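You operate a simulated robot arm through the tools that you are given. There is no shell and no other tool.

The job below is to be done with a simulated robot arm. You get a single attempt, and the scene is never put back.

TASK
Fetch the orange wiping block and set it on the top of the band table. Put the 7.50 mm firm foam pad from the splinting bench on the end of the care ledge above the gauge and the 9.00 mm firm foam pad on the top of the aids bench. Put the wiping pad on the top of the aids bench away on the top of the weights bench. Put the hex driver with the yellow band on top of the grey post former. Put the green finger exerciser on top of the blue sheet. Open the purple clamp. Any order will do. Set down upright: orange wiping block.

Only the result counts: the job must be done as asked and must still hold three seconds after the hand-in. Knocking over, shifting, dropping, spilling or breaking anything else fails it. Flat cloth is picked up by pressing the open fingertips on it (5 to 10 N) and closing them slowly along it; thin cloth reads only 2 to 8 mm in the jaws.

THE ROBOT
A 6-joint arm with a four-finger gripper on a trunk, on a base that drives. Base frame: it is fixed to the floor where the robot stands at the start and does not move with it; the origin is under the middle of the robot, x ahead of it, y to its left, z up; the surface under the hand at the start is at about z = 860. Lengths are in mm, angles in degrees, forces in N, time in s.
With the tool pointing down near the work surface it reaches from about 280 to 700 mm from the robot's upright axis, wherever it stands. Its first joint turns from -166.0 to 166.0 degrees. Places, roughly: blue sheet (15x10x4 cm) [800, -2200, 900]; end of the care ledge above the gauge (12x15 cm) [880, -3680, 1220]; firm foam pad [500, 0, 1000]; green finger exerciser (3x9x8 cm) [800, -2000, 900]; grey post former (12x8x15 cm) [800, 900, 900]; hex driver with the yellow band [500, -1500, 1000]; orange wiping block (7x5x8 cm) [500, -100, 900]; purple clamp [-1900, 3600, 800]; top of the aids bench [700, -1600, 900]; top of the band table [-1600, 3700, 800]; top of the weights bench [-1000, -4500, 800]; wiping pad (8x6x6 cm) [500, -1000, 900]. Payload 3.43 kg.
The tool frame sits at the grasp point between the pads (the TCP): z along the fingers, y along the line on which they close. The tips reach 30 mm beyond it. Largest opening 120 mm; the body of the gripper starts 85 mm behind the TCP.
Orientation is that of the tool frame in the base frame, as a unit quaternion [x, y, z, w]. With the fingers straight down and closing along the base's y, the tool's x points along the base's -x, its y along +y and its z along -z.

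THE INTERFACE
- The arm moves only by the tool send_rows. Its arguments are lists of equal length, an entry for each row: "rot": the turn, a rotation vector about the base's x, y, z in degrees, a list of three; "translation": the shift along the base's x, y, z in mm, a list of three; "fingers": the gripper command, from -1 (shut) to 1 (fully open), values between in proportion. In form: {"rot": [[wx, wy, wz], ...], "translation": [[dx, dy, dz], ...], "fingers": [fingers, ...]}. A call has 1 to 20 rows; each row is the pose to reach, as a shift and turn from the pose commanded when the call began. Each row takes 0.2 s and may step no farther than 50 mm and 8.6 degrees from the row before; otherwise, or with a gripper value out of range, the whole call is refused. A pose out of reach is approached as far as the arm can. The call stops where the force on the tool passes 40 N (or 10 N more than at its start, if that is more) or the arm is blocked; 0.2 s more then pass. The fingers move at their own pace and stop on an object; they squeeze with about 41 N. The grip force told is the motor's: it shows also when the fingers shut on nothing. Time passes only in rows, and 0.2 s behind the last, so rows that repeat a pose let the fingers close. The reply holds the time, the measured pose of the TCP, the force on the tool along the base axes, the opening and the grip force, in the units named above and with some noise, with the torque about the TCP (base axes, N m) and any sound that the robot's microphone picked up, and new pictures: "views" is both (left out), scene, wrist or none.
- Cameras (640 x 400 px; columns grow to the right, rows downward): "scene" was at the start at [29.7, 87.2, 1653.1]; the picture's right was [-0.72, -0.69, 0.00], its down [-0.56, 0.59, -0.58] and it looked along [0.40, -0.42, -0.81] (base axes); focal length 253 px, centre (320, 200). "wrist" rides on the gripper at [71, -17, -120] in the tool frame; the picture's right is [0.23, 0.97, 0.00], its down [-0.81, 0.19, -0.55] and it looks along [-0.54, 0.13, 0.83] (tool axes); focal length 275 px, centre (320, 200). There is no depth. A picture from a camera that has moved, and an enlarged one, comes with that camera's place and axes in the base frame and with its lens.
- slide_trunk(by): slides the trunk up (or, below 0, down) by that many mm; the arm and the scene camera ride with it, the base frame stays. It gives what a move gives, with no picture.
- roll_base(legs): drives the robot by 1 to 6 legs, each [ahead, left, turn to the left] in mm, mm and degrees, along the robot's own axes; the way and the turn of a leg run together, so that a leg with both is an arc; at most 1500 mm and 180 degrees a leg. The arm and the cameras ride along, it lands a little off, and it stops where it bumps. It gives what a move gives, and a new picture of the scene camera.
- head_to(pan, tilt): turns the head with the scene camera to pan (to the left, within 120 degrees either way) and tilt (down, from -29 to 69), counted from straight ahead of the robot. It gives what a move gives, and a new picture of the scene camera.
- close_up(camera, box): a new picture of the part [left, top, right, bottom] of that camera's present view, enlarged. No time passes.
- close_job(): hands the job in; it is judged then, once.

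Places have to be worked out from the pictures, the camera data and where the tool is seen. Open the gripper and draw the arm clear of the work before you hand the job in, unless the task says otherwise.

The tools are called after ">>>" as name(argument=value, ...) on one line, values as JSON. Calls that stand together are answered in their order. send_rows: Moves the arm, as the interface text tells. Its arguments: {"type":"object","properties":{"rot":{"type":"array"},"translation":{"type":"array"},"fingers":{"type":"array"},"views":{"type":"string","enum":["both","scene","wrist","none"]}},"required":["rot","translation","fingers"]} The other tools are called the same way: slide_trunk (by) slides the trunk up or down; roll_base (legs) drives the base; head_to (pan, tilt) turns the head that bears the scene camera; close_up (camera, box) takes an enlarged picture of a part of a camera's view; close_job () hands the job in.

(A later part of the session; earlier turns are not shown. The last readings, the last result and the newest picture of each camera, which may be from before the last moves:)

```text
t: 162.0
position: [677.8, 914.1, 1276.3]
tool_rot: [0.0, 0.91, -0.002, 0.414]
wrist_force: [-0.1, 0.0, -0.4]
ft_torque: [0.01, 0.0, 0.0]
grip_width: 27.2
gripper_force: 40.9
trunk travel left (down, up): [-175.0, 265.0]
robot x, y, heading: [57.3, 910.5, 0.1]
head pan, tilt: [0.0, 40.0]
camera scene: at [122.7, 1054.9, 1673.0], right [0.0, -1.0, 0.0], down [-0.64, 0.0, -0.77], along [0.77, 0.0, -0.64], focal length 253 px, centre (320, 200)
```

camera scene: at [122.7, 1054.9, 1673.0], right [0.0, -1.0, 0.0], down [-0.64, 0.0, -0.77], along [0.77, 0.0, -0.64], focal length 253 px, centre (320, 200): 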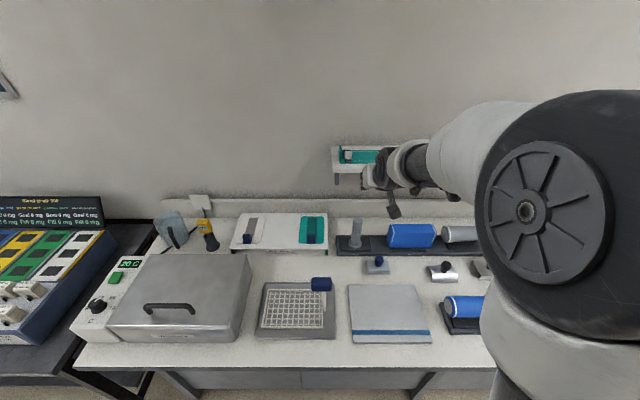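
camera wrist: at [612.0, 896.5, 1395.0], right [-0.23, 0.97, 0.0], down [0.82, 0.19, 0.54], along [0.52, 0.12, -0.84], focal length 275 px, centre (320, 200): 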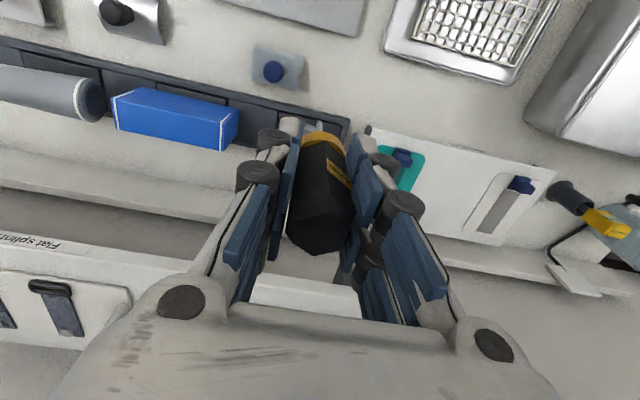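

Halfway there, all smooth. I complete the pitch to horizontal.

>>> send_rows(rot=[[0, -8.3, 0], [0, -16.6, 0], [0, -24.9, 0], [0, -33.2, 0], [0, -41.1, 0]], translation=[[0, 0, 0], [0, 0, 0], [0, 0, 0], [0, 0, 0], [0, 0, 0]], fingers=[-1, -1, -1, -1, -1])

```text
t: 163.2
position: [679.9, 914.1, 1275.2]
tool_rot: [0.001, 0.707, -0.001, 0.708]
wrist_force: [-0.4, 0.4, -0.3]
ft_torque: [-0.03, 0.02, 0.01]
grip_width: 27.1
gripper_force: 41.3
trunk travel left (down, up): [-175.0, 265.0]
robot x, y, heading: [58.1, 913.9, 0.1]
head pan, tilt: [0.0, 40.0]
camera scene: at [123.9, 1054.9, 1672.9], right [0.0, -1.0, 0.0], down [-0.64, 0.0, -0.77], along [0.77, 0.0, -0.64], focal length 253 px, centre (320, 200)
camera wrist: at [558.7, 896.5, 1203.3], right [0.0, 0.97, -0.23], down [-0.55, 0.19, 0.81], along [0.83, 0.12, 0.54], focal length 275 px, centre (320, 200)
```

scene: 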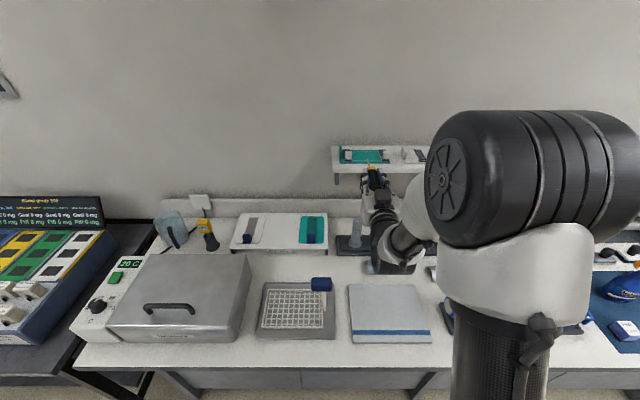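
wrist: 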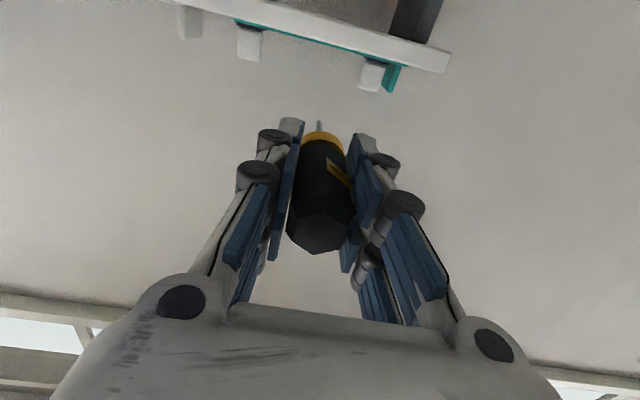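

The tool is horizontal with the driver pointing forward. I descend to z ≈ 1050 at this x, well in front of the post.

>>> send_rows(rot=[[0, 0, 0], [0, 0, 0], [0, 0, 0], [0, 0, 0], [0, 0, 0], [0, 0, 0]], translation=[[0, 0, -40], [0, 0, -80], [0, 0, -120], [0, 0, -160], [0, 0, -200], [0, 0, -225]], fingers=[-1, -1, -1, -1, -1, -1])

>>> close_up(camera="scene", box=[320, 190, 440, 280])

```text
t: 164.6
position: [678.8, 912.8, 1052.3]
tool_rot: [0.002, 0.706, -0.001, 0.708]
wrist_force: [0.1, 0.5, -0.8]
ft_torque: [0.02, 0.01, -0.02]
grip_width: 27.1
gripper_force: 41.2
trunk travel left (down, up): [-175.0, 265.0]
robot x, y, heading: [60.4, 918.6, 0.1]
head pan, tilt: [0.0, 40.0]
camera scene: at [123.3, 1054.9, 1672.9], right [0.0, -1.0, 0.0], down [-0.64, 0.0, -0.77], along [0.77, 0.0, -0.64], focal length 253 px, centre (320, 200)
camera wrist: at [558.1, 895.8, 978.8], right [0.0, 0.97, -0.23], down [-0.55, 0.19, 0.81], along [0.83, 0.12, 0.54], focal length 275 px, centre (320, 200)
```

scene: 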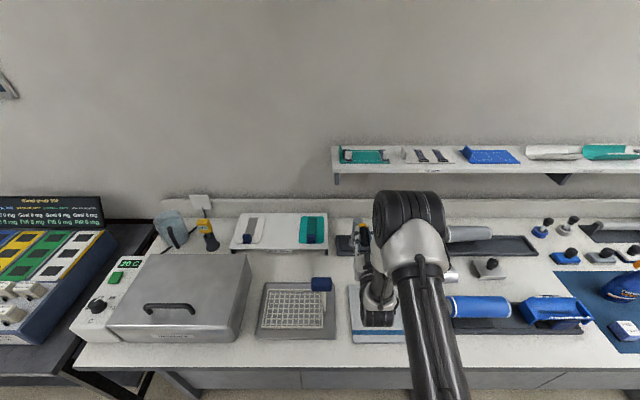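
wrist: 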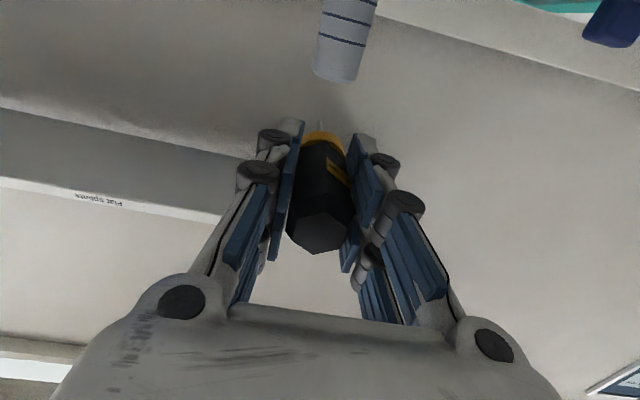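

```text
4.44 times, centred on (380, 235) of scene
camera zoom: at [123.3, 1054.9, 1672.9], right [0.0, -1.0, 0.0], down [-0.64, 0.0, -0.77], along [0.77, 0.0, -0.64], focal length 1124 px, centre (53, 44)
```

zoom: 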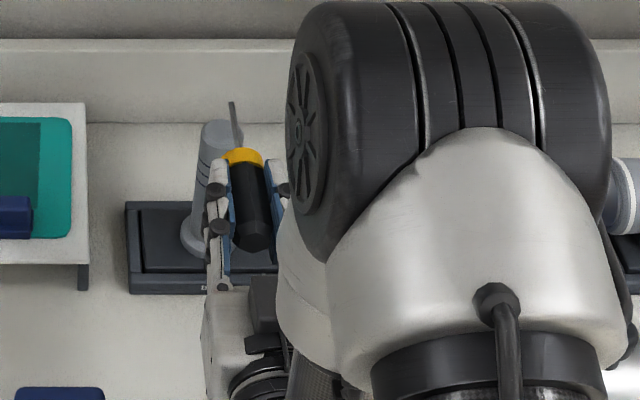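

The post top refines to about [798, 914, 1013] and the handle spans -32…+45 mm from the grasp point. I roll the tool 8° (so the handle settles onto a flat toward -y), set y ≈ 918 and move forward over the post.

>>> send_rows(rot=[[4, 0, 0], [8, 0, 0], [8, 0, 0], [8, 0, 0], [8, 0, 0], [8, 0, 0]], translation=[[0, 2, 0], [0, 5, 0], [30, 5, 0], [60, 5, 0], [90, 5, 0], [107, 5, 0]], fingers=[-1, -1, -1, -1, -1, -1])

>>> close_up(camera="scene", box=[320, 170, 420, 260])

>>> close_up(camera="wrist", box=[220, 80, 420, 280])

```text
t: 166.0
position: [786.9, 918.8, 1049.7]
tool_rot: [0.051, 0.706, 0.048, 0.705]
wrist_force: [1.1, -0.2, -1.3]
ft_torque: [0.03, 0.03, 0.0]
grip_width: 26.9
gripper_force: 40.8
trunk travel left (down, up): [-175.0, 265.0]
robot x, y, heading: [59.9, 916.2, 0.3]
head pan, tilt: [0.0, 40.0]
camera scene: at [123.2, 1054.9, 1672.9], right [0.0, -1.0, 0.0], down [-0.64, 0.0, -0.77], along [0.77, 0.0, -0.64], focal length 253 px, centre (320, 200)
camera wrist: at [665.7, 911.7, 976.6], right [0.0, 1.0, -0.09], down [-0.55, 0.08, 0.83], along [0.83, 0.05, 0.55], focal length 275 px, centre (320, 200)
```

scene: 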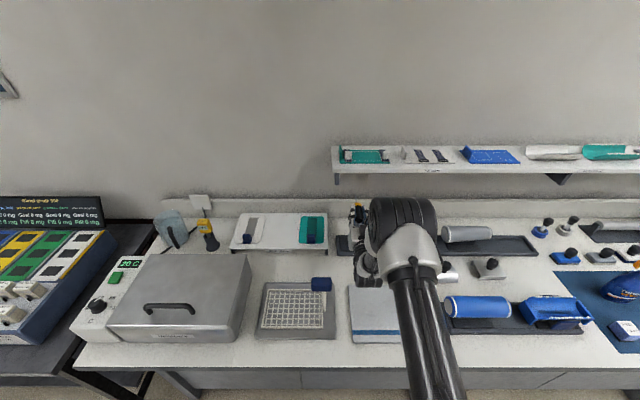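
wrist: 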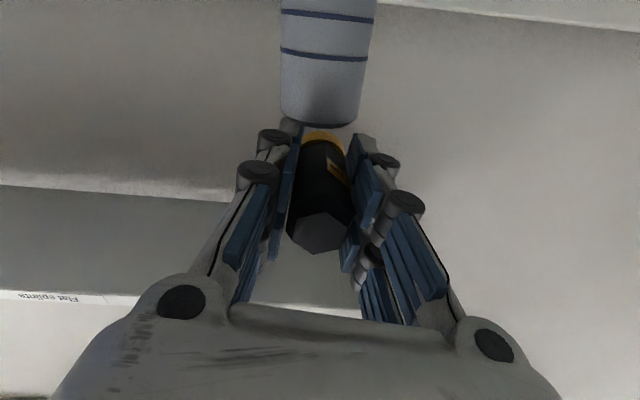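

```text
4.44 times, centred on (370, 215) of scene
camera zoom: at [123.2, 1054.9, 1672.9], right [0.0, -1.0, 0.0], down [-0.64, 0.0, -0.77], along [0.77, 0.0, -0.64], focal length 1124 px, centre (98, 133)
```

zoom: 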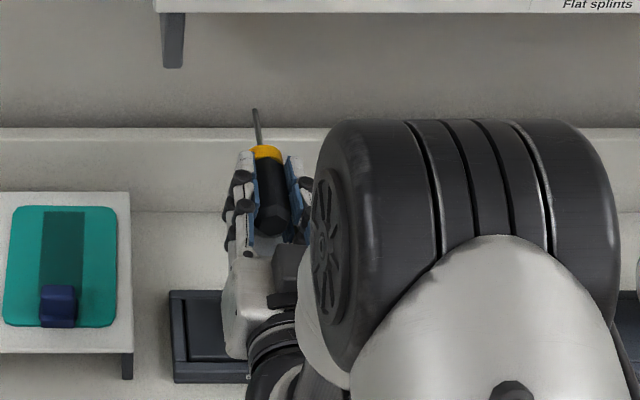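

```text
2.00 times, centred on (320, 180) of wrist
camera zoom: at [665.7, 911.7, 976.6], right [0.0, 1.0, -0.09], down [-0.55, 0.08, 0.83], along [0.83, 0.05, 0.55], focal length 551 px, centre (320, 240)
```

zoom: 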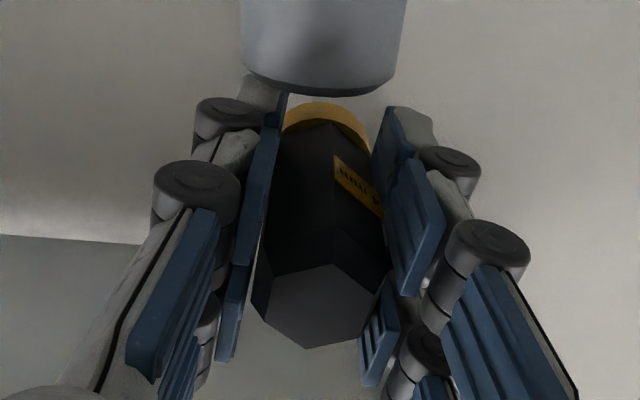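

The post is centred under the handle. I lower toward the expected contact at about z 1029.

>>> send_rows(rot=[[0, 0, 0], [0, 0, 0], [0, 0, 0]], translation=[[0, 0, -6], [0, 0, -12], [0, 0, -17]], fingers=[-1, -1, -1], views="none")

>>> send_rows(rot=[[0, 0, 0], [0, 0, 0], [0, 0, 0]], translation=[[0, 0, -1], [0, 0, -2], [0, 0, -3]], fingers=[-1, -1, -1], views="wrist")

```text
t: 166.8
position: [786.4, 918.0, 1041.2]
tool_rot: [0.05, 0.699, 0.048, 0.711]
wrist_force: [-1.4, 0.5, 28.9]
ft_torque: [-0.52, -0.12, -0.02]
grip_width: 27.2
gripper_force: 41.1
trunk travel left (down, up): [-175.0, 265.0]
robot x, y, heading: [58.5, 910.2, 0.1]
head pan, tilt: [0.0, 40.0]
```

```text
t: 167.7
position: [789.5, 918.3, 1042.8]
tool_rot: [0.05, 0.694, 0.049, 0.716]
wrist_force: [-3.3, 0.3, 12.6]
ft_torque: [-0.23, 0.06, -0.06]
grip_width: 26.9
gripper_force: 41.7
trunk travel left (down, up): [-175.0, 265.0]
robot x, y, heading: [58.2, 916.2, 0.1]
head pan, tilt: [0.0, 40.0]
stopped in row 3: the force on the tool passed its limit at 40 N (the readings are from after the stop); the commanded pose is now the measured one
camera wrist: at [671.1, 911.5, 965.8], right [0.01, 1.0, -0.09], down [-0.58, 0.08, 0.81], along [0.82, 0.05, 0.58], focal length 275 px, centre (320, 200)
```

wrist: 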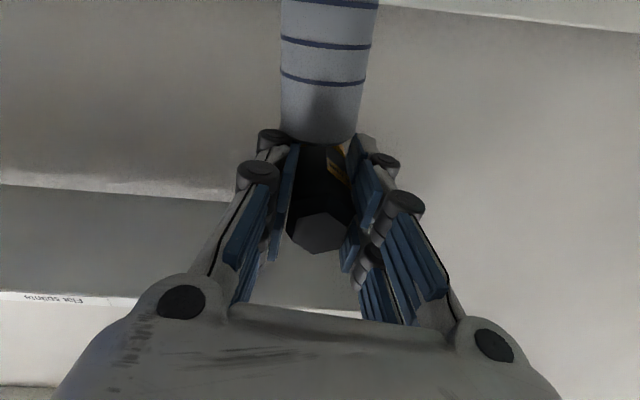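

The torque (-0.5 N m at 29 N, i.e. 18 mm toward -y) shows a finger knuckle, not the handle, touched the post rim. I raise, undo the 8° roll and the slight pitch error, and re-examine.

>>> send_rows(rot=[[0, 0, 0], [0, 0, 0], [-4, 0.9, 0], [-8, 1.8, 0]], translation=[[0, 0, 10], [0, 0, 20], [-2, -2, 22], [-4, -3, 22]], fingers=[-1, -1, -1, -1])

>>> close_up(camera="wrist", box=[220, 80, 420, 280])

>>> close_up(camera="scene", box=[330, 190, 410, 250])

```text
t: 168.7
position: [783.8, 915.2, 1060.1]
tool_rot: [0.001, 0.711, -0.001, 0.703]
wrist_force: [0.2, -0.4, -1.2]
ft_torque: [-0.02, 0.04, 0.0]
grip_width: 27.0
gripper_force: 40.5
trunk travel left (down, up): [-175.0, 265.0]
robot x, y, heading: [60.5, 912.4, 0.1]
head pan, tilt: [0.0, 40.0]
camera scene: at [123.0, 1054.9, 1672.9], right [0.0, -1.0, 0.0], down [-0.64, 0.0, -0.77], along [0.77, 0.0, -0.64], focal length 253 px, centre (320, 200)
camera wrist: at [663.0, 898.2, 990.1], right [0.0, 0.97, -0.23], down [-0.54, 0.19, 0.82], along [0.84, 0.12, 0.53], focal length 275 px, centre (320, 200)
```

scene: 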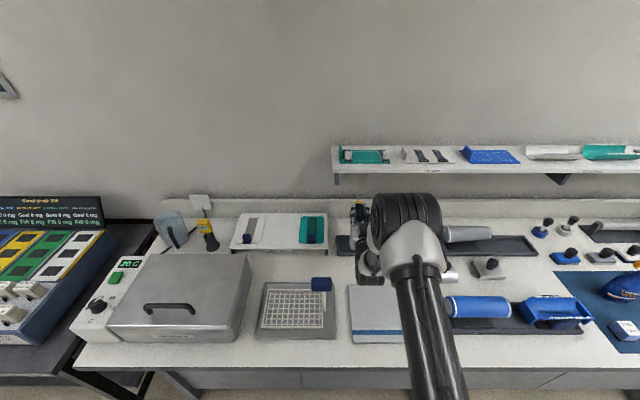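
wrist: 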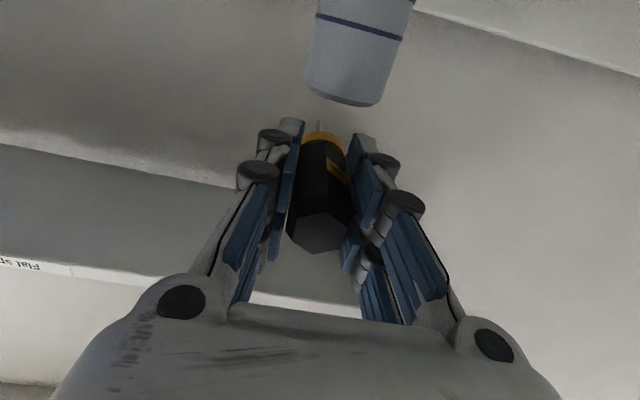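

```text
2.00 times, centred on (320, 180) of wrist
camera zoom: at [663.0, 898.2, 990.1], right [0.0, 0.97, -0.23], down [-0.54, 0.19, 0.82], along [0.84, 0.12, 0.53], focal length 551 px, centre (320, 240)
```

zoom: 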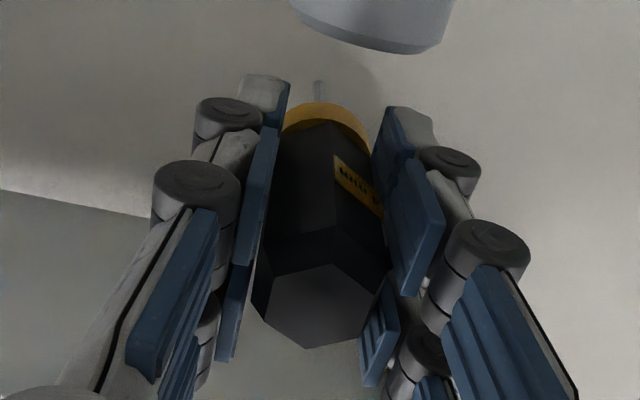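

```text
6.67 times, centred on (370, 220) of scene
camera zoom: at [123.0, 1054.9, 1672.9], right [0.0, -1.0, 0.0], down [-0.64, 0.0, -0.77], along [0.77, 0.0, -0.64], focal length 1686 px, centre (-13, 67)
```

zoom: 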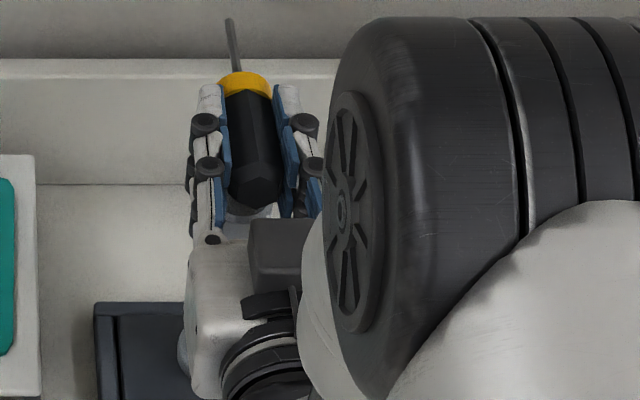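

A drop onto the narrow post would be risky, so I'll re-grip the driver crosswise instead: lay it on a bare spot of the aids bench, then pick it from above. First I back away from the post and raise.

>>> send_rows(rot=[[0, 0, 0], [0, 0, 0], [0, 0, 0], [0, 0, 0], [0, 0, 0], [0, 0, 0], [0, 0, 0], [0, 0, 0], [0, 0, 0]], translation=[[-35, 0, 0], [-70, 0, 0], [-105, 0, 0], [-105, 0, 40], [-105, 0, 80], [-105, 0, 120], [-105, 0, 160], [-105, 0, 200], [-105, 0, 215]], fingers=[-1, -1, -1, -1, -1, -1, -1, -1, -1])

>>> close_up(camera="scene", box=[320, 190, 440, 280])

```text
t: 170.7
position: [680.0, 915.5, 1274.2]
tool_rot: [0.001, 0.711, -0.001, 0.703]
wrist_force: [-0.7, 1.2, -0.9]
ft_torque: [0.0, 0.02, -0.02]
grip_width: 26.9
gripper_force: 41.0
trunk travel left (down, up): [-175.0, 265.0]
robot x, y, heading: [60.5, 914.8, 0.3]
head pan, tilt: [0.0, 40.0]
camera scene: at [123.1, 1054.9, 1672.9], right [0.0, -1.0, 0.0], down [-0.64, 0.0, -0.77], along [0.77, 0.0, -0.64], focal length 253 px, centre (320, 200)
camera wrist: at [558.4, 898.4, 1205.7], right [0.0, 0.97, -0.23], down [-0.54, 0.19, 0.82], along [0.84, 0.12, 0.53], focal length 275 px, centre (320, 200)
```

scene: 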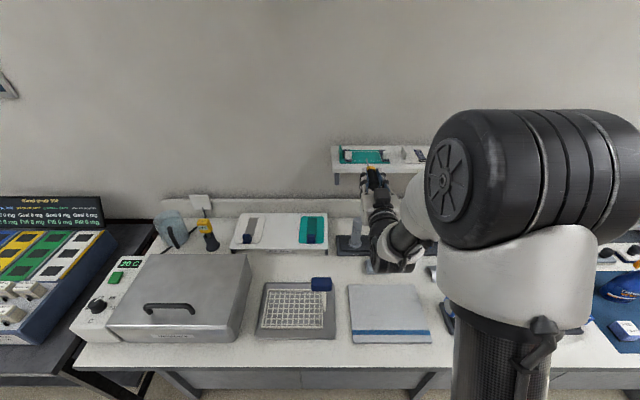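
wrist: 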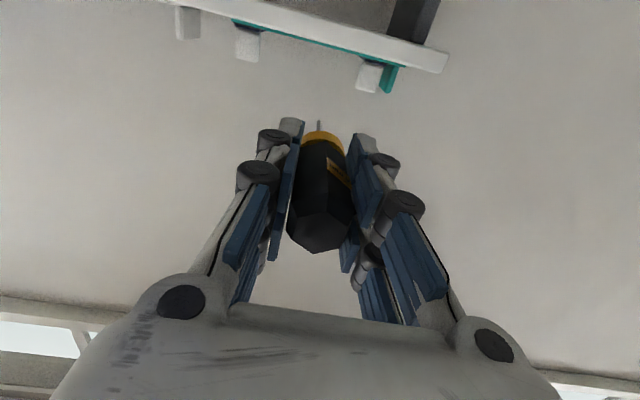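

```text
4.44 times, centred on (380, 235) of scene
camera zoom: at [123.1, 1054.9, 1672.9], right [0.0, -1.0, 0.0], down [-0.64, 0.0, -0.77], along [0.77, 0.0, -0.64], focal length 1124 px, centre (53, 44)
```

zoom: 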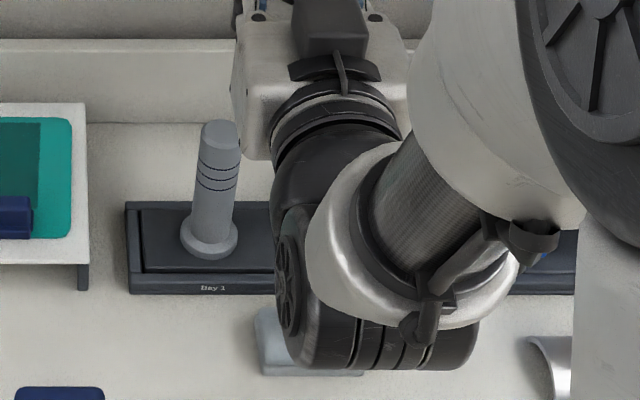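

The post is undisturbed. I pitch the tool back down and draw the arm in.

>>> send_rows(rot=[[0, 8.2, 0], [0, 16.4, 0], [0, 24.6, 0], [0, 32.8, 0], [0, 41, 0], [0, 49.2, 0], [0, 57.4, 0], [0, 65.6, 0], [0, 73.8, 0], [0, 82, 0], [0, 89.3, 0], [0, 89.3, 0], [0, 89.3, 0], [0, 89.3, 0], [0, 89.3, 0], [0, 89.3, 0], [0, 89.3, 0], [0, 89.3, 0]], translation=[[0, 0, 0], [0, 0, 0], [0, 0, 0], [0, 0, 0], [0, 0, 0], [0, 0, 0], [0, 0, 0], [0, 0, 0], [0, 0, 0], [0, 0, 0], [0, 0, 0], [-45, 0, 0], [-90, 0, 0], [-135, 0, 0], [-180, 0, 0], [-225, 0, 0], [-270, 0, 0], [-275, 0, 0]], fingers=[-1, -1, -1, -1, -1, -1, -1, -1, -1, -1, -1, -1, -1, -1, -1, -1, -1, -1], views="wrist")

```text
t: 174.5
position: [404.1, 912.3, 1273.7]
tool_rot: [-0.001, 1.0, -0.001, 0.001]
wrist_force: [0.4, -0.3, -1.4]
ft_torque: [-0.02, 0.03, 0.0]
grip_width: 27.2
gripper_force: 41.2
trunk travel left (down, up): [-175.0, 265.0]
robot x, y, heading: [58.5, 913.5, 0.2]
head pan, tilt: [0.0, 40.0]
camera wrist: at [332.3, 897.7, 1395.8], right [-0.23, 0.97, 0.0], down [0.81, 0.19, 0.55], along [0.54, 0.12, -0.83], focal length 275 px, centre (320, 200)
```

wrist: 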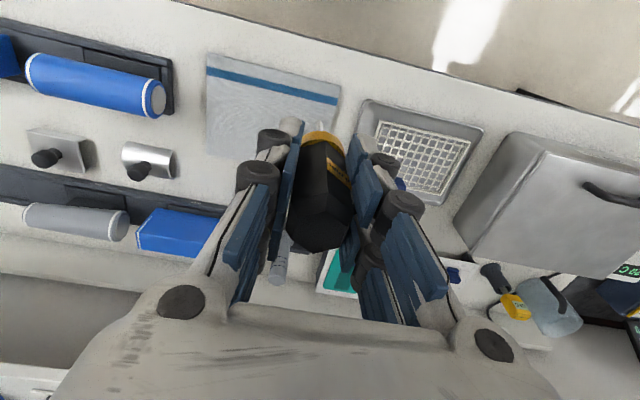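

The arm is in the safe carry pose. I drive back to the free stretch of the aids bench near y -1110.

>>> roll_base(legs=[[-240, 0, 0], [0, -1010, 0], [0, -1015, 0]])

>>> head_to(pan=25, tilt=50)

```text
t: 186.0
position: [165.6, -1106.6, 1275.8]
tool_rot: [-0.001, 1.0, -0.002, 0.001]
wrist_force: [-1.3, 0.1, -0.7]
ft_torque: [-0.02, -0.01, -0.02]
grip_width: 27.3
gripper_force: 40.8
trunk travel left (down, up): [-175.0, 265.0]
robot x, y, heading: [-181.2, -1107.0, 0.1]
head pan, tilt: [0.0, 40.0]
camera scene: at [-115.1, -967.7, 1673.0], right [0.0, -1.0, 0.0], down [-0.64, 0.0, -0.77], along [0.77, 0.0, -0.64], focal length 253 px, centre (320, 200)
```

scene: 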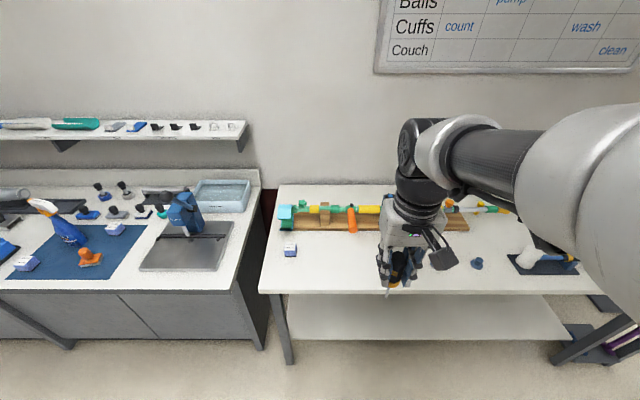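

```text
t: 186.8
position: [167.1, -1107.8, 1276.3]
tool_rot: [-0.001, 1.0, -0.002, 0.001]
wrist_force: [-0.2, 0.6, -0.3]
ft_torque: [0.02, 0.02, -0.01]
grip_width: 27.2
gripper_force: 40.9
trunk travel left (down, up): [-175.0, 265.0]
robot x, y, heading: [-176.0, -1107.6, 0.1]
head pan, tilt: [25.0, 50.0]
camera scene: at [-130.4, -934.9, 1658.8], right [0.42, -0.91, 0.0], down [-0.69, -0.33, -0.64], along [0.58, 0.27, -0.77], focal length 253 px, centre (320, 200)
```

scene: 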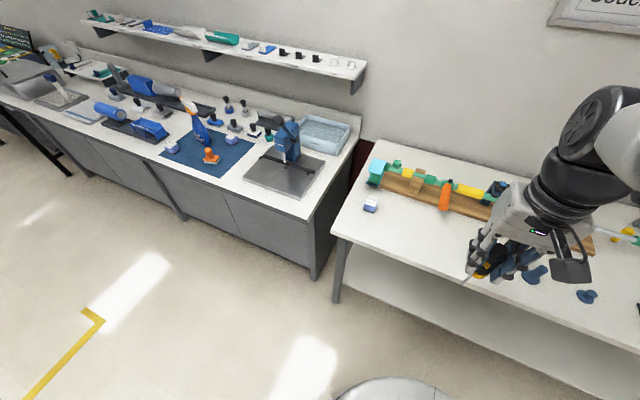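

The spot at [430–560, -1107] is bare. I move there, then pitch the tool to horizontal at z ≈ 1100.

>>> send_rows(rot=[[0, 0, 0], [0, 0, 0], [0, 0, 0], [0, 0, 0], [0, 0, 0], [0, 0, 0], [0, -8.2, 0], [0, -16.4, 0], [0, -24.6, 0], [0, -32.8, 0], [0, -41, 0], [0, -49.2, 0], [0, -57.4, 0], [0, -65.6, 0], [0, -73.8, 0], [0, -82, 0], [0, -90, 0]], translation=[[42, 0, -25], [84, 0, -50], [126, 0, -75], [168, 0, -100], [210, 0, -130], [255, 0, -150], [260, 0, -170], [263, 0, -175], [263, 0, -175], [263, 0, -175], [263, 0, -175], [263, 0, -175], [263, 0, -175], [263, 0, -175], [263, 0, -175], [263, 0, -175], [263, 0, -175]], fingers=[-1, -1, -1, -1, -1, -1, -1, -1, -1, -1, -1, -1, -1, -1, -1, -1, -1])

```text
refused: row 5 steps farther than a row can; nothing moved
```

>>> send_rows(rot=[[0, 0, 0], [0, 0, 0], [0, 0, 0], [0, 0, 0], [0, 0, 0], [0, 0, 0], [0, 0, 0], [0, -8.2, 0], [0, -16.4, 0], [0, -24.6, 0], [0, -32.8, 0], [0, -41, 0], [0, -49.2, 0], [0, -57.4, 0], [0, -65.6, 0], [0, -73.8, 0], [0, -82, 0], [0, -90, 0]], translation=[[38, 0, -25], [76, 0, -50], [114, 0, -75], [152, 0, -100], [190, 0, -125], [228, 0, -150], [263, 0, -175], [263, 0, -175], [263, 0, -175], [263, 0, -175], [263, 0, -175], [263, 0, -175], [263, 0, -175], [263, 0, -175], [263, 0, -175], [263, 0, -175], [263, 0, -175], [263, 0, -175]], fingers=[-1, -1, -1, -1, -1, -1, -1, -1, -1, -1, -1, -1, -1, -1, -1, -1, -1, -1])

```text
t: 190.7
position: [428.6, -1107.4, 1101.5]
tool_rot: [0.0, 0.705, -0.002, 0.709]
wrist_force: [-0.7, -0.6, -1.6]
ft_torque: [-0.02, 0.03, 0.01]
grip_width: 27.1
gripper_force: 40.8
trunk travel left (down, up): [-175.0, 265.0]
robot x, y, heading: [-177.6, -1106.4, 0.3]
head pan, tilt: [25.0, 50.0]
camera scene: at [-129.8, -934.7, 1658.7], right [0.43, -0.91, 0.0], down [-0.69, -0.33, -0.64], along [0.58, 0.27, -0.77], focal length 253 px, centre (320, 200)
camera wrist: at [308.5, -1124.1, 1028.7], right [0.0, 0.97, -0.23], down [-0.56, 0.19, 0.81], along [0.83, 0.13, 0.54], focal length 275 px, centre (320, 200)
```

scene: 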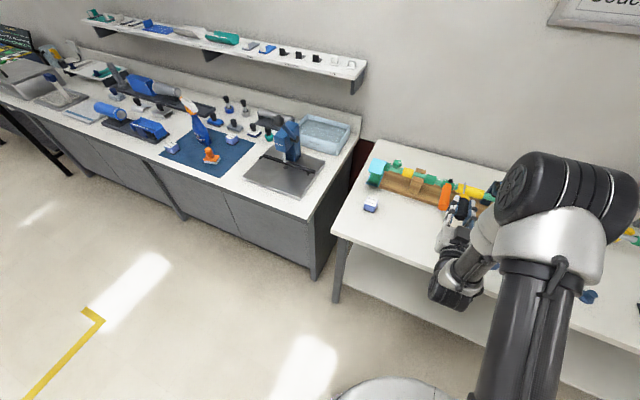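
wrist: 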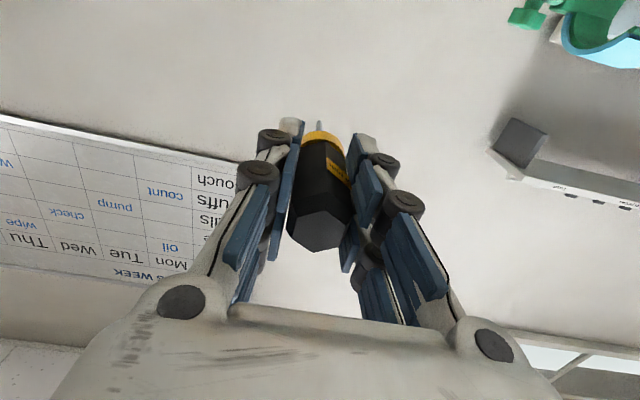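

The tool is level with the camera just in front of the bench edge. I lower toward the table, slowly at the end.

>>> send_rows(rot=[[0, 0, 0], [0, 0, 0], [0, 0, 0], [0, 0, 0], [0, 0, 0], [0, 0, 0]], translation=[[0, 0, -40], [0, 0, -80], [0, 0, -120], [0, 0, -160], [0, 0, -185], [0, 0, -200]], fingers=[-1, -1, -1, -1, -1, -1])

>>> close_up(camera="scene", box=[380, 160, 560, 320])

```text
t: 192.1
position: [430.0, -1106.9, 900.8]
tool_rot: [0.001, 0.707, -0.002, 0.708]
wrist_force: [0.7, -0.5, -0.8]
ft_torque: [0.02, 0.04, -0.02]
grip_width: 27.0
gripper_force: 41.1
trunk travel left (down, up): [-175.0, 265.0]
robot x, y, heading: [-177.5, -1105.0, 0.2]
head pan, tilt: [25.0, 50.0]
camera scene: at [-130.3, -934.8, 1658.8], right [0.43, -0.91, 0.0], down [-0.69, -0.33, -0.64], along [0.58, 0.27, -0.77], focal length 253 px, centre (320, 200)
camera wrist: at [309.1, -1123.5, 829.3], right [0.0, 0.97, -0.23], down [-0.55, 0.2, 0.81], along [0.83, 0.13, 0.54], focal length 275 px, centre (320, 200)
```

scene: 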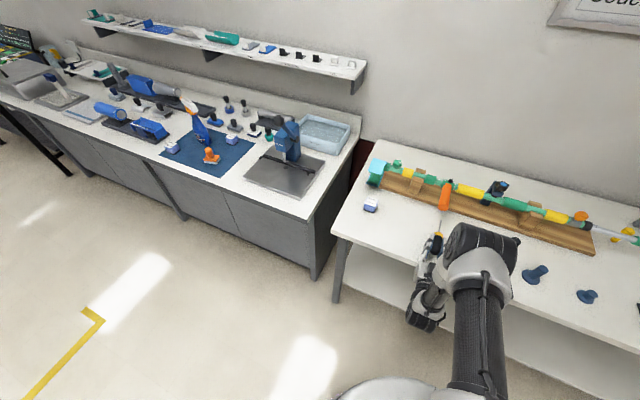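
wrist: 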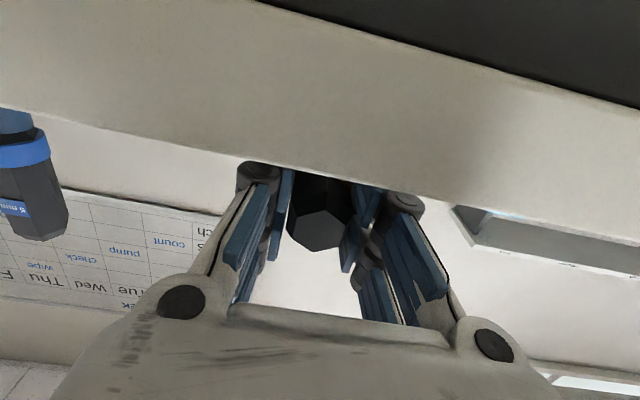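

```text
2.50 times, centred on (470, 240) of scene
camera zoom: at [-130.3, -934.8, 1658.8], right [0.43, -0.91, 0.0], down [-0.69, -0.33, -0.64], along [0.58, 0.27, -0.77], focal length 632 px, centre (-55, 100)
```

zoom: 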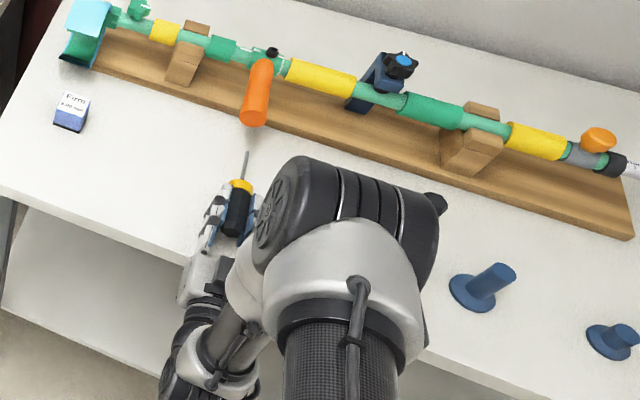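

Everything is clear. I lower in small steps to bring the knuckles near the table.

>>> send_rows(rot=[[0, 0, 0], [0, 0, 0], [0, 0, 0], [0, 0, 0]], translation=[[0, 0, -3], [0, 0, -6], [0, 0, -8], [0, 0, -10]], fingers=[-1, -1, -1, -1], views="none")

```text
t: 193.1
position: [429.4, -1107.9, 890.7]
tool_rot: [0.001, 0.707, -0.001, 0.708]
wrist_force: [-0.4, 0.2, -0.4]
ft_torque: [-0.02, 0.01, 0.01]
grip_width: 27.1
gripper_force: 41.4
trunk travel left (down, up): [-175.0, 265.0]
robot x, y, heading: [-178.9, -1106.7, 0.4]
head pan, tilt: [25.0, 50.0]
```

>>> send_rows(rot=[[0, 0, 0], [0, 0, 0], [0, 0, 0]], translation=[[0, 0, -1], [0, 0, -2], [0, 0, -3]], fingers=[-1, -1, -1], views="none")

```text
t: 193.8
position: [429.1, -1108.5, 887.9]
tool_rot: [0.0, 0.706, -0.001, 0.708]
wrist_force: [0.6, 0.4, -0.6]
ft_torque: [0.05, -0.03, 0.0]
grip_width: 27.4
gripper_force: 41.4
trunk travel left (down, up): [-175.0, 265.0]
robot x, y, heading: [-178.2, -1109.8, 0.2]
head pan, tilt: [25.0, 50.0]
```

>>> send_rows(rot=[[0, 0, 0], [0, 0, 0], [0, 0, 0]], translation=[[0, 0, -1], [0, 0, -2], [0, 0, -3]], fingers=[-1, -1, -1], views="none")

>>> send_rows(rot=[[0, 0, 0], [0, 0, 0], [0, 0, 0]], translation=[[0, 0, -1], [0, 0, -2], [0, 0, -3]], fingers=[-1, -1, -1], views="none")

```text
t: 194.7
position: [428.5, -1106.8, 884.5]
tool_rot: [0.001, 0.706, -0.002, 0.708]
wrist_force: [0.7, 0.7, -1.0]
ft_torque: [0.02, 0.02, 0.06]
grip_width: 27.0
gripper_force: 40.9
trunk travel left (down, up): [-175.0, 265.0]
robot x, y, heading: [-181.1, -1105.1, 0.2]
head pan, tilt: [25.0, 50.0]
```

```text
t: 195.4
position: [430.0, -1108.3, 883.9]
tool_rot: [0.001, 0.705, -0.002, 0.71]
wrist_force: [-1.5, -1.3, 12.2]
ft_torque: [0.31, 0.85, 0.1]
grip_width: 26.9
gripper_force: 41.0
trunk travel left (down, up): [-175.0, 265.0]
robot x, y, heading: [-177.8, -1105.1, 0.5]
head pan, tilt: [25.0, 50.0]
```

Contact is 70 mm behind the grasp point (finger base on the bench edge). I rise slightly, pull back 25 mm so that part clears the edge, and lower again.

>>> send_rows(rot=[[0, 0, 0], [0, 0, 0], [0, 0, 0], [0, 0, 0], [0, 0, 0]], translation=[[0, 0, 3], [-12, 0, 4], [-25, 0, 4], [-25, 0, 2], [-25, 0, 0]], fingers=[-1, -1, -1, -1, -1], views="none")

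>>> send_rows(rot=[[0, 0, 0], [0, 0, 0], [0, 0, 0]], translation=[[0, 0, -1], [0, 0, -2], [0, 0, -3]], fingers=[-1, -1, -1], views="none")

```text
t: 196.7
position: [403.4, -1106.6, 884.7]
tool_rot: [0.0, 0.704, -0.001, 0.71]
wrist_force: [-4.4, 0.3, 11.1]
ft_torque: [0.24, 0.48, 0.0]
grip_width: 27.3
gripper_force: 41.2
trunk travel left (down, up): [-175.0, 265.0]
robot x, y, heading: [-182.7, -1109.1, 0.3]
head pan, tilt: [25.0, 50.0]
```

```text
t: 197.4
position: [403.9, -1106.7, 882.8]
tool_rot: [0.001, 0.702, -0.003, 0.713]
wrist_force: [-3.6, -0.1, 36.2]
ft_torque: [0.23, 1.31, 0.05]
grip_width: 27.1
gripper_force: 41.0
trunk travel left (down, up): [-175.0, 265.0]
robot x, y, heading: [-185.0, -1106.1, 0.5]
head pan, tilt: [25.0, 50.0]
```

The knuckles limit at 24 mm above the table, leaving only an ~8 mm fall between the fingers. I ease off the table and open slowly to 42 mm so the handle settles confined between the fingers.

>>> send_rows(rot=[[0, 0, 0], [0, 0, 0], [0, 0, 0], [0, 0, 0], [0, 0, 0], [0, 0, 0], [0, 0, 0]], translation=[[0, 0, 3], [0, 0, 3], [0, 0, 3], [0, 0, 3], [0, 0, 3], [0, 0, 3], [0, 0, 3]], fingers=[-1, -0.52, -0.48, -0.44, -0.38, -0.3, -0.3])

>>> close_up(camera="scene", box=[400, 200, 500, 290])

```text
t: 199.1
position: [402.6, -1109.6, 884.2]
tool_rot: [0.003, 0.704, -0.003, 0.71]
wrist_force: [4.0, -18.6, 25.4]
ft_torque: [-0.08, 0.69, 0.38]
grip_width: 34.6
gripper_force: 0.1
trunk travel left (down, up): [-175.0, 265.0]
robot x, y, heading: [-180.4, -1106.3, -0.1]
head pan, tilt: [25.0, 50.0]
camera scene: at [-132.2, -937.4, 1659.2], right [0.42, -0.91, 0.0], down [-0.69, -0.32, -0.64], along [0.58, 0.27, -0.76], focal length 253 px, centre (320, 200)
camera wrist: at [283.1, -1126.7, 811.3], right [0.01, 0.97, -0.23], down [-0.56, 0.2, 0.81], along [0.83, 0.12, 0.54], focal length 275 px, centre (320, 200)
```

scene: 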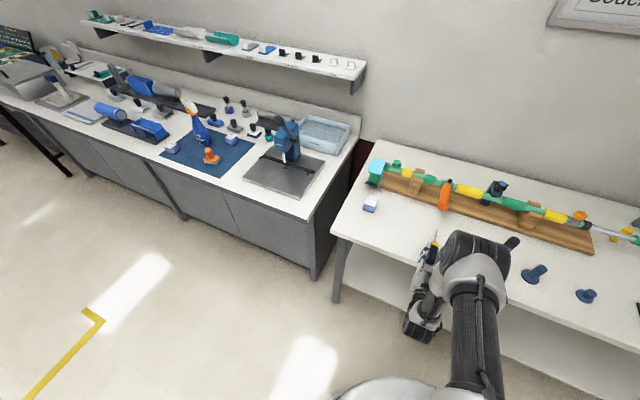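
wrist: 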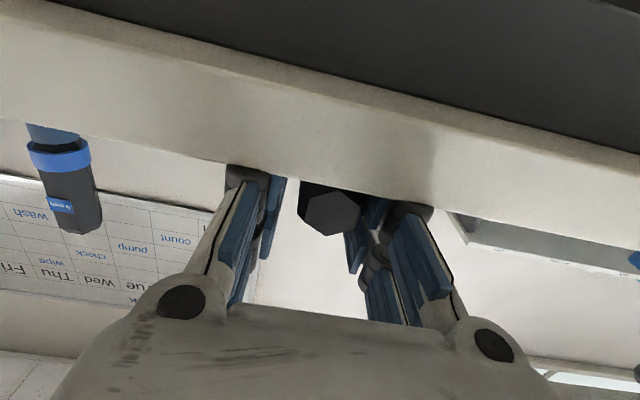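

```text
4.44 times, centred on (450, 245) of scene
camera zoom: at [-132.2, -937.4, 1659.2], right [0.42, -0.91, 0.0], down [-0.69, -0.32, -0.64], along [0.58, 0.27, -0.76], focal length 1124 px, centre (-258, 0)
```

zoom: 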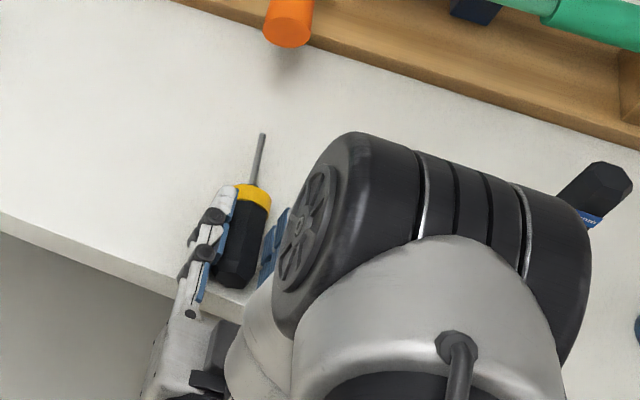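

The driver now lies on the table between the fingers. I rise gently to relieve the contact, then open and lift fully.

>>> send_rows(rot=[[0, 0, 0], [0, 0, 0], [0, 0, 0], [0, 0, 0]], translation=[[0, 0, 2], [0, 0, 4], [0, 0, 6], [0, 0, 8]], fingers=[-0.3, -0.3, -0.2, -0.1])

>>> close_up(camera="scene", box=[400, 200, 500, 290])

```text
t: 200.1
position: [402.4, -1106.4, 888.7]
tool_rot: [0.0, 0.707, 0.0, 0.707]
wrist_force: [0.0, 0.4, 0.2]
ft_torque: [0.02, 0.03, -0.03]
grip_width: 54.2
gripper_force: 0.0
trunk travel left (down, up): [-175.0, 265.0]
robot x, y, heading: [-180.5, -1110.3, 0.3]
head pan, tilt: [25.0, 50.0]
camera scene: at [-130.6, -934.7, 1658.7], right [0.43, -0.91, 0.0], down [-0.69, -0.33, -0.64], along [0.58, 0.27, -0.77], focal length 253 px, centre (320, 200)
camera wrist: at [282.5, -1123.5, 817.2], right [0.0, 0.97, -0.23], down [-0.55, 0.19, 0.81], along [0.83, 0.13, 0.54], focal length 275 px, centre (320, 200)
```

scene: 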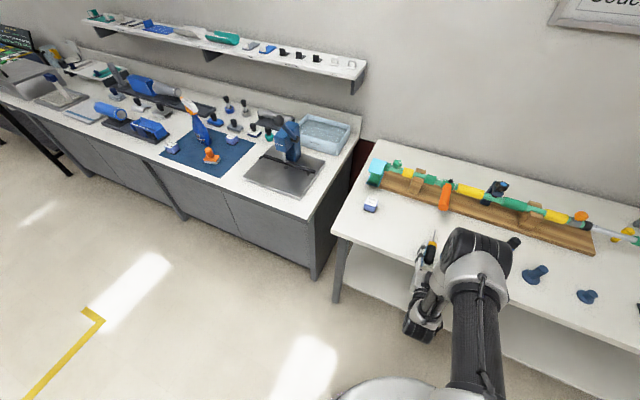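
wrist: 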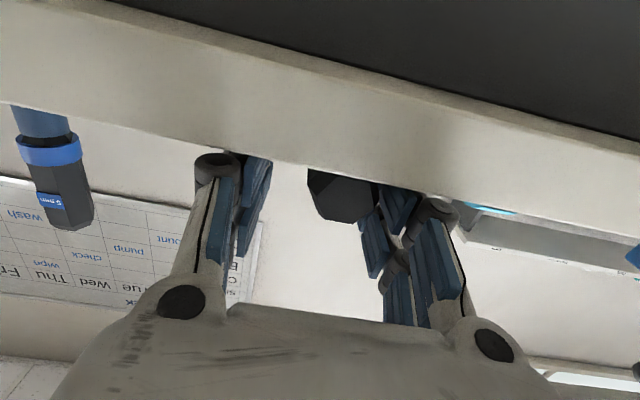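

```text
4.44 times, centred on (450, 245) of scene
camera zoom: at [-130.6, -934.7, 1658.7], right [0.43, -0.91, 0.0], down [-0.69, -0.33, -0.64], along [0.58, 0.27, -0.77], focal length 1124 px, centre (-258, 0)
```

zoom: 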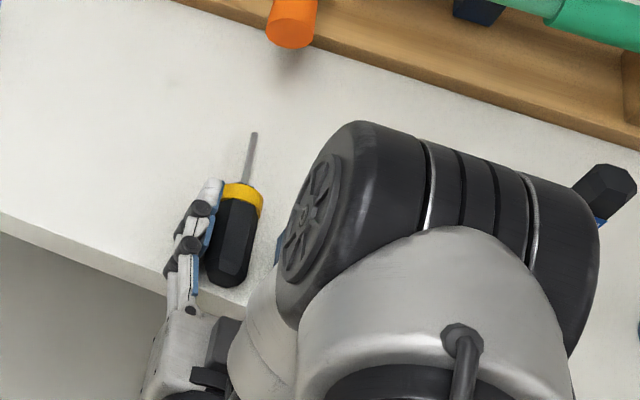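

The driver settled toward the +y finger. I lift straight up now, without opening further.

>>> send_rows(rot=[[0, 0, 0], [0, 0, 0], [0, 0, 0], [0, 0, 0], [0, 0, 0]], translation=[[0, 0, 8], [0, 0, 20], [0, 0, 45], [0, 0, 85], [0, 0, 125]], fingers=[-0.1, -0.1, -0.1, -0.1, -0.1])

>>> close_up(camera="scene", box=[400, 200, 500, 290])

```text
t: 201.2
position: [402.9, -1107.1, 1014.2]
tool_rot: [0.001, 0.707, -0.002, 0.707]
wrist_force: [0.2, 0.0, 0.1]
ft_torque: [0.02, 0.02, 0.01]
grip_width: 53.9
gripper_force: 0.0
trunk travel left (down, up): [-175.0, 265.0]
robot x, y, heading: [-175.3, -1105.9, 0.3]
head pan, tilt: [25.0, 50.0]
camera scene: at [-131.1, -934.8, 1658.8], right [0.43, -0.91, 0.0], down [-0.69, -0.33, -0.64], along [0.58, 0.27, -0.77], focal length 253 px, centre (320, 200)
camera wrist: at [281.9, -1123.8, 943.0], right [0.0, 0.97, -0.23], down [-0.55, 0.2, 0.81], along [0.83, 0.13, 0.54], focal length 275 px, centre (320, 200)
```

scene: 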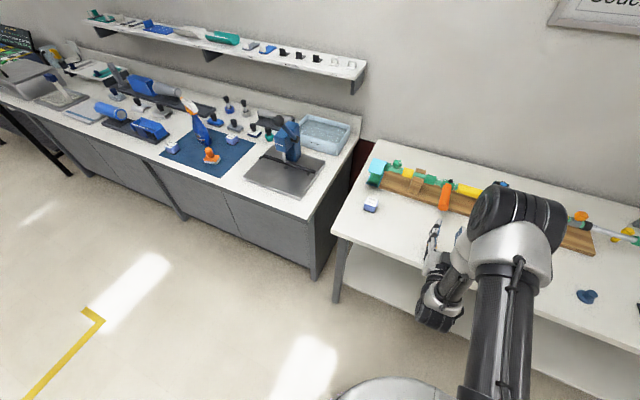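
wrist: 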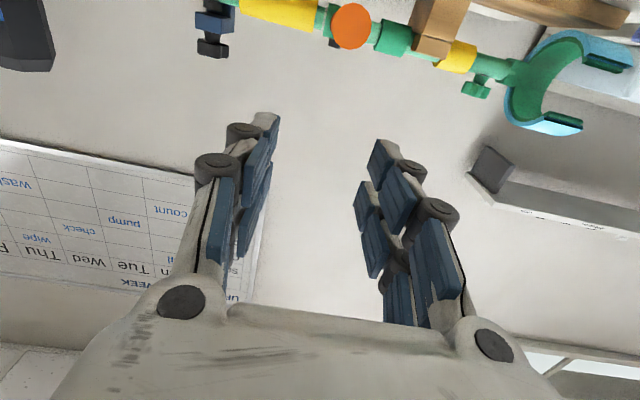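

```text
4.44 times, centred on (450, 245) of scene
camera zoom: at [-131.1, -934.8, 1658.8], right [0.43, -0.91, 0.0], down [-0.69, -0.33, -0.64], along [0.58, 0.27, -0.77], focal length 1124 px, centre (-258, 0)
```

zoom: 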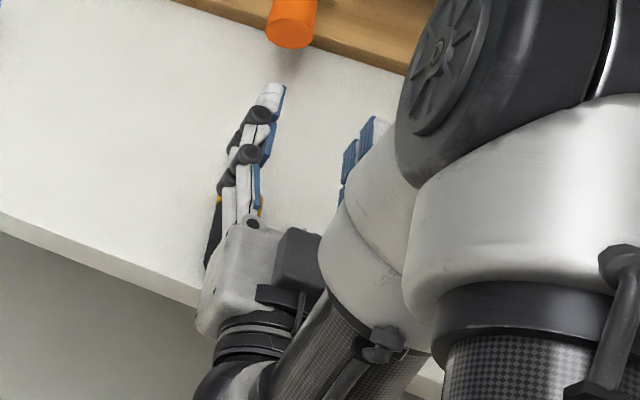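

The driver stays on the table. I raise more, then pitch the tool straight down to look at it from above.

>>> send_rows(rot=[[0, 0, 0], [0, 0, 0], [0, 8.2, 0], [0, 16.4, 0], [0, 24.6, 0], [0, 32.8, 0], [0, 41, 0], [0, 49.2, 0], [0, 57.4, 0], [0, 65.6, 0], [0, 73.8, 0], [0, 82, 0], [0, 90, 0]], translation=[[0, 0, 45], [0, 0, 86], [0, 0, 86], [0, 0, 86], [0, 0, 86], [0, 0, 86], [0, 0, 86], [0, 0, 86], [0, 0, 86], [0, 0, 86], [0, 0, 86], [0, 0, 86], [0, 0, 86]], fingers=[-0.1, -0.1, -0.1, -0.1, -0.1, -0.1, -0.1, -0.1, -0.1, -0.1, -0.1, -0.1, -0.1])

>>> close_up(camera="wrist", box=[220, 0, 440, 150])

>>> close_up(camera="scene", box=[400, 200, 500, 290])

```text
t: 204.1
position: [404.1, -1107.4, 1099.8]
tool_rot: [-0.001, 1.0, -0.002, 0.001]
wrist_force: [-0.5, 0.6, 0.6]
ft_torque: [0.01, 0.02, -0.01]
grip_width: 54.3
gripper_force: 0.1
trunk travel left (down, up): [-175.0, 265.0]
robot x, y, heading: [-179.2, -1105.0, 0.5]
head pan, tilt: [25.0, 50.0]
camera scene: at [-129.5, -934.8, 1658.7], right [0.43, -0.91, 0.0], down [-0.69, -0.33, -0.64], along [0.58, 0.27, -0.77], focal length 253 px, centre (320, 200)
camera wrist: at [333.0, -1123.9, 1220.5], right [-0.23, 0.97, 0.0], down [0.81, 0.2, 0.55], along [0.54, 0.13, -0.83], focal length 275 px, centre (320, 200)
```

scene: 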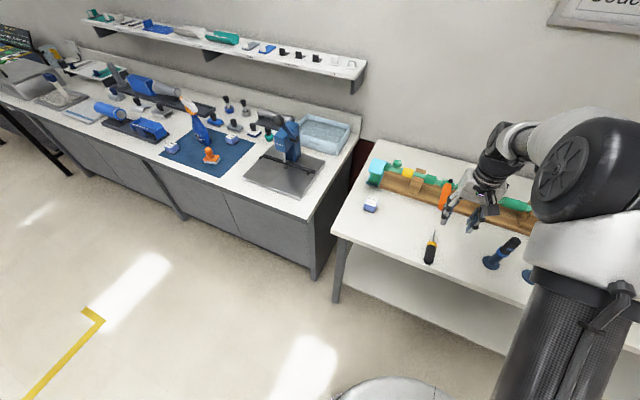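
wrist: 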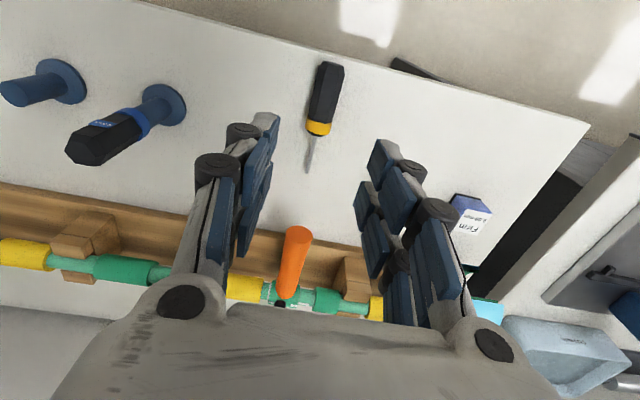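

```text
2.67 times, centred on (330, 75) of wrist
camera zoom: at [333.0, -1123.9, 1220.5], right [-0.23, 0.97, 0.0], down [0.81, 0.2, 0.55], along [0.54, 0.13, -0.83], focal length 734 px, centre (293, 533)
```

zoom: 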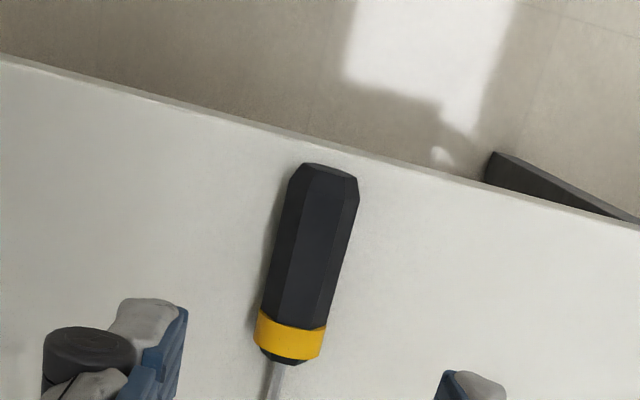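

```text
4.44 times, centred on (450, 245) of scene
camera zoom: at [-129.5, -934.8, 1658.7], right [0.43, -0.91, 0.0], down [-0.69, -0.33, -0.64], along [0.58, 0.27, -0.77], focal length 1124 px, centre (-258, 0)
```

zoom: 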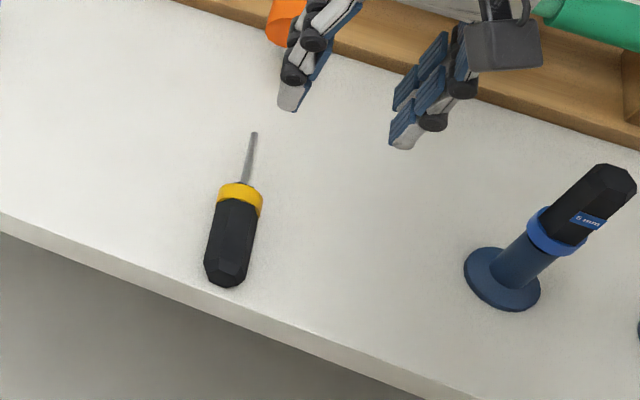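

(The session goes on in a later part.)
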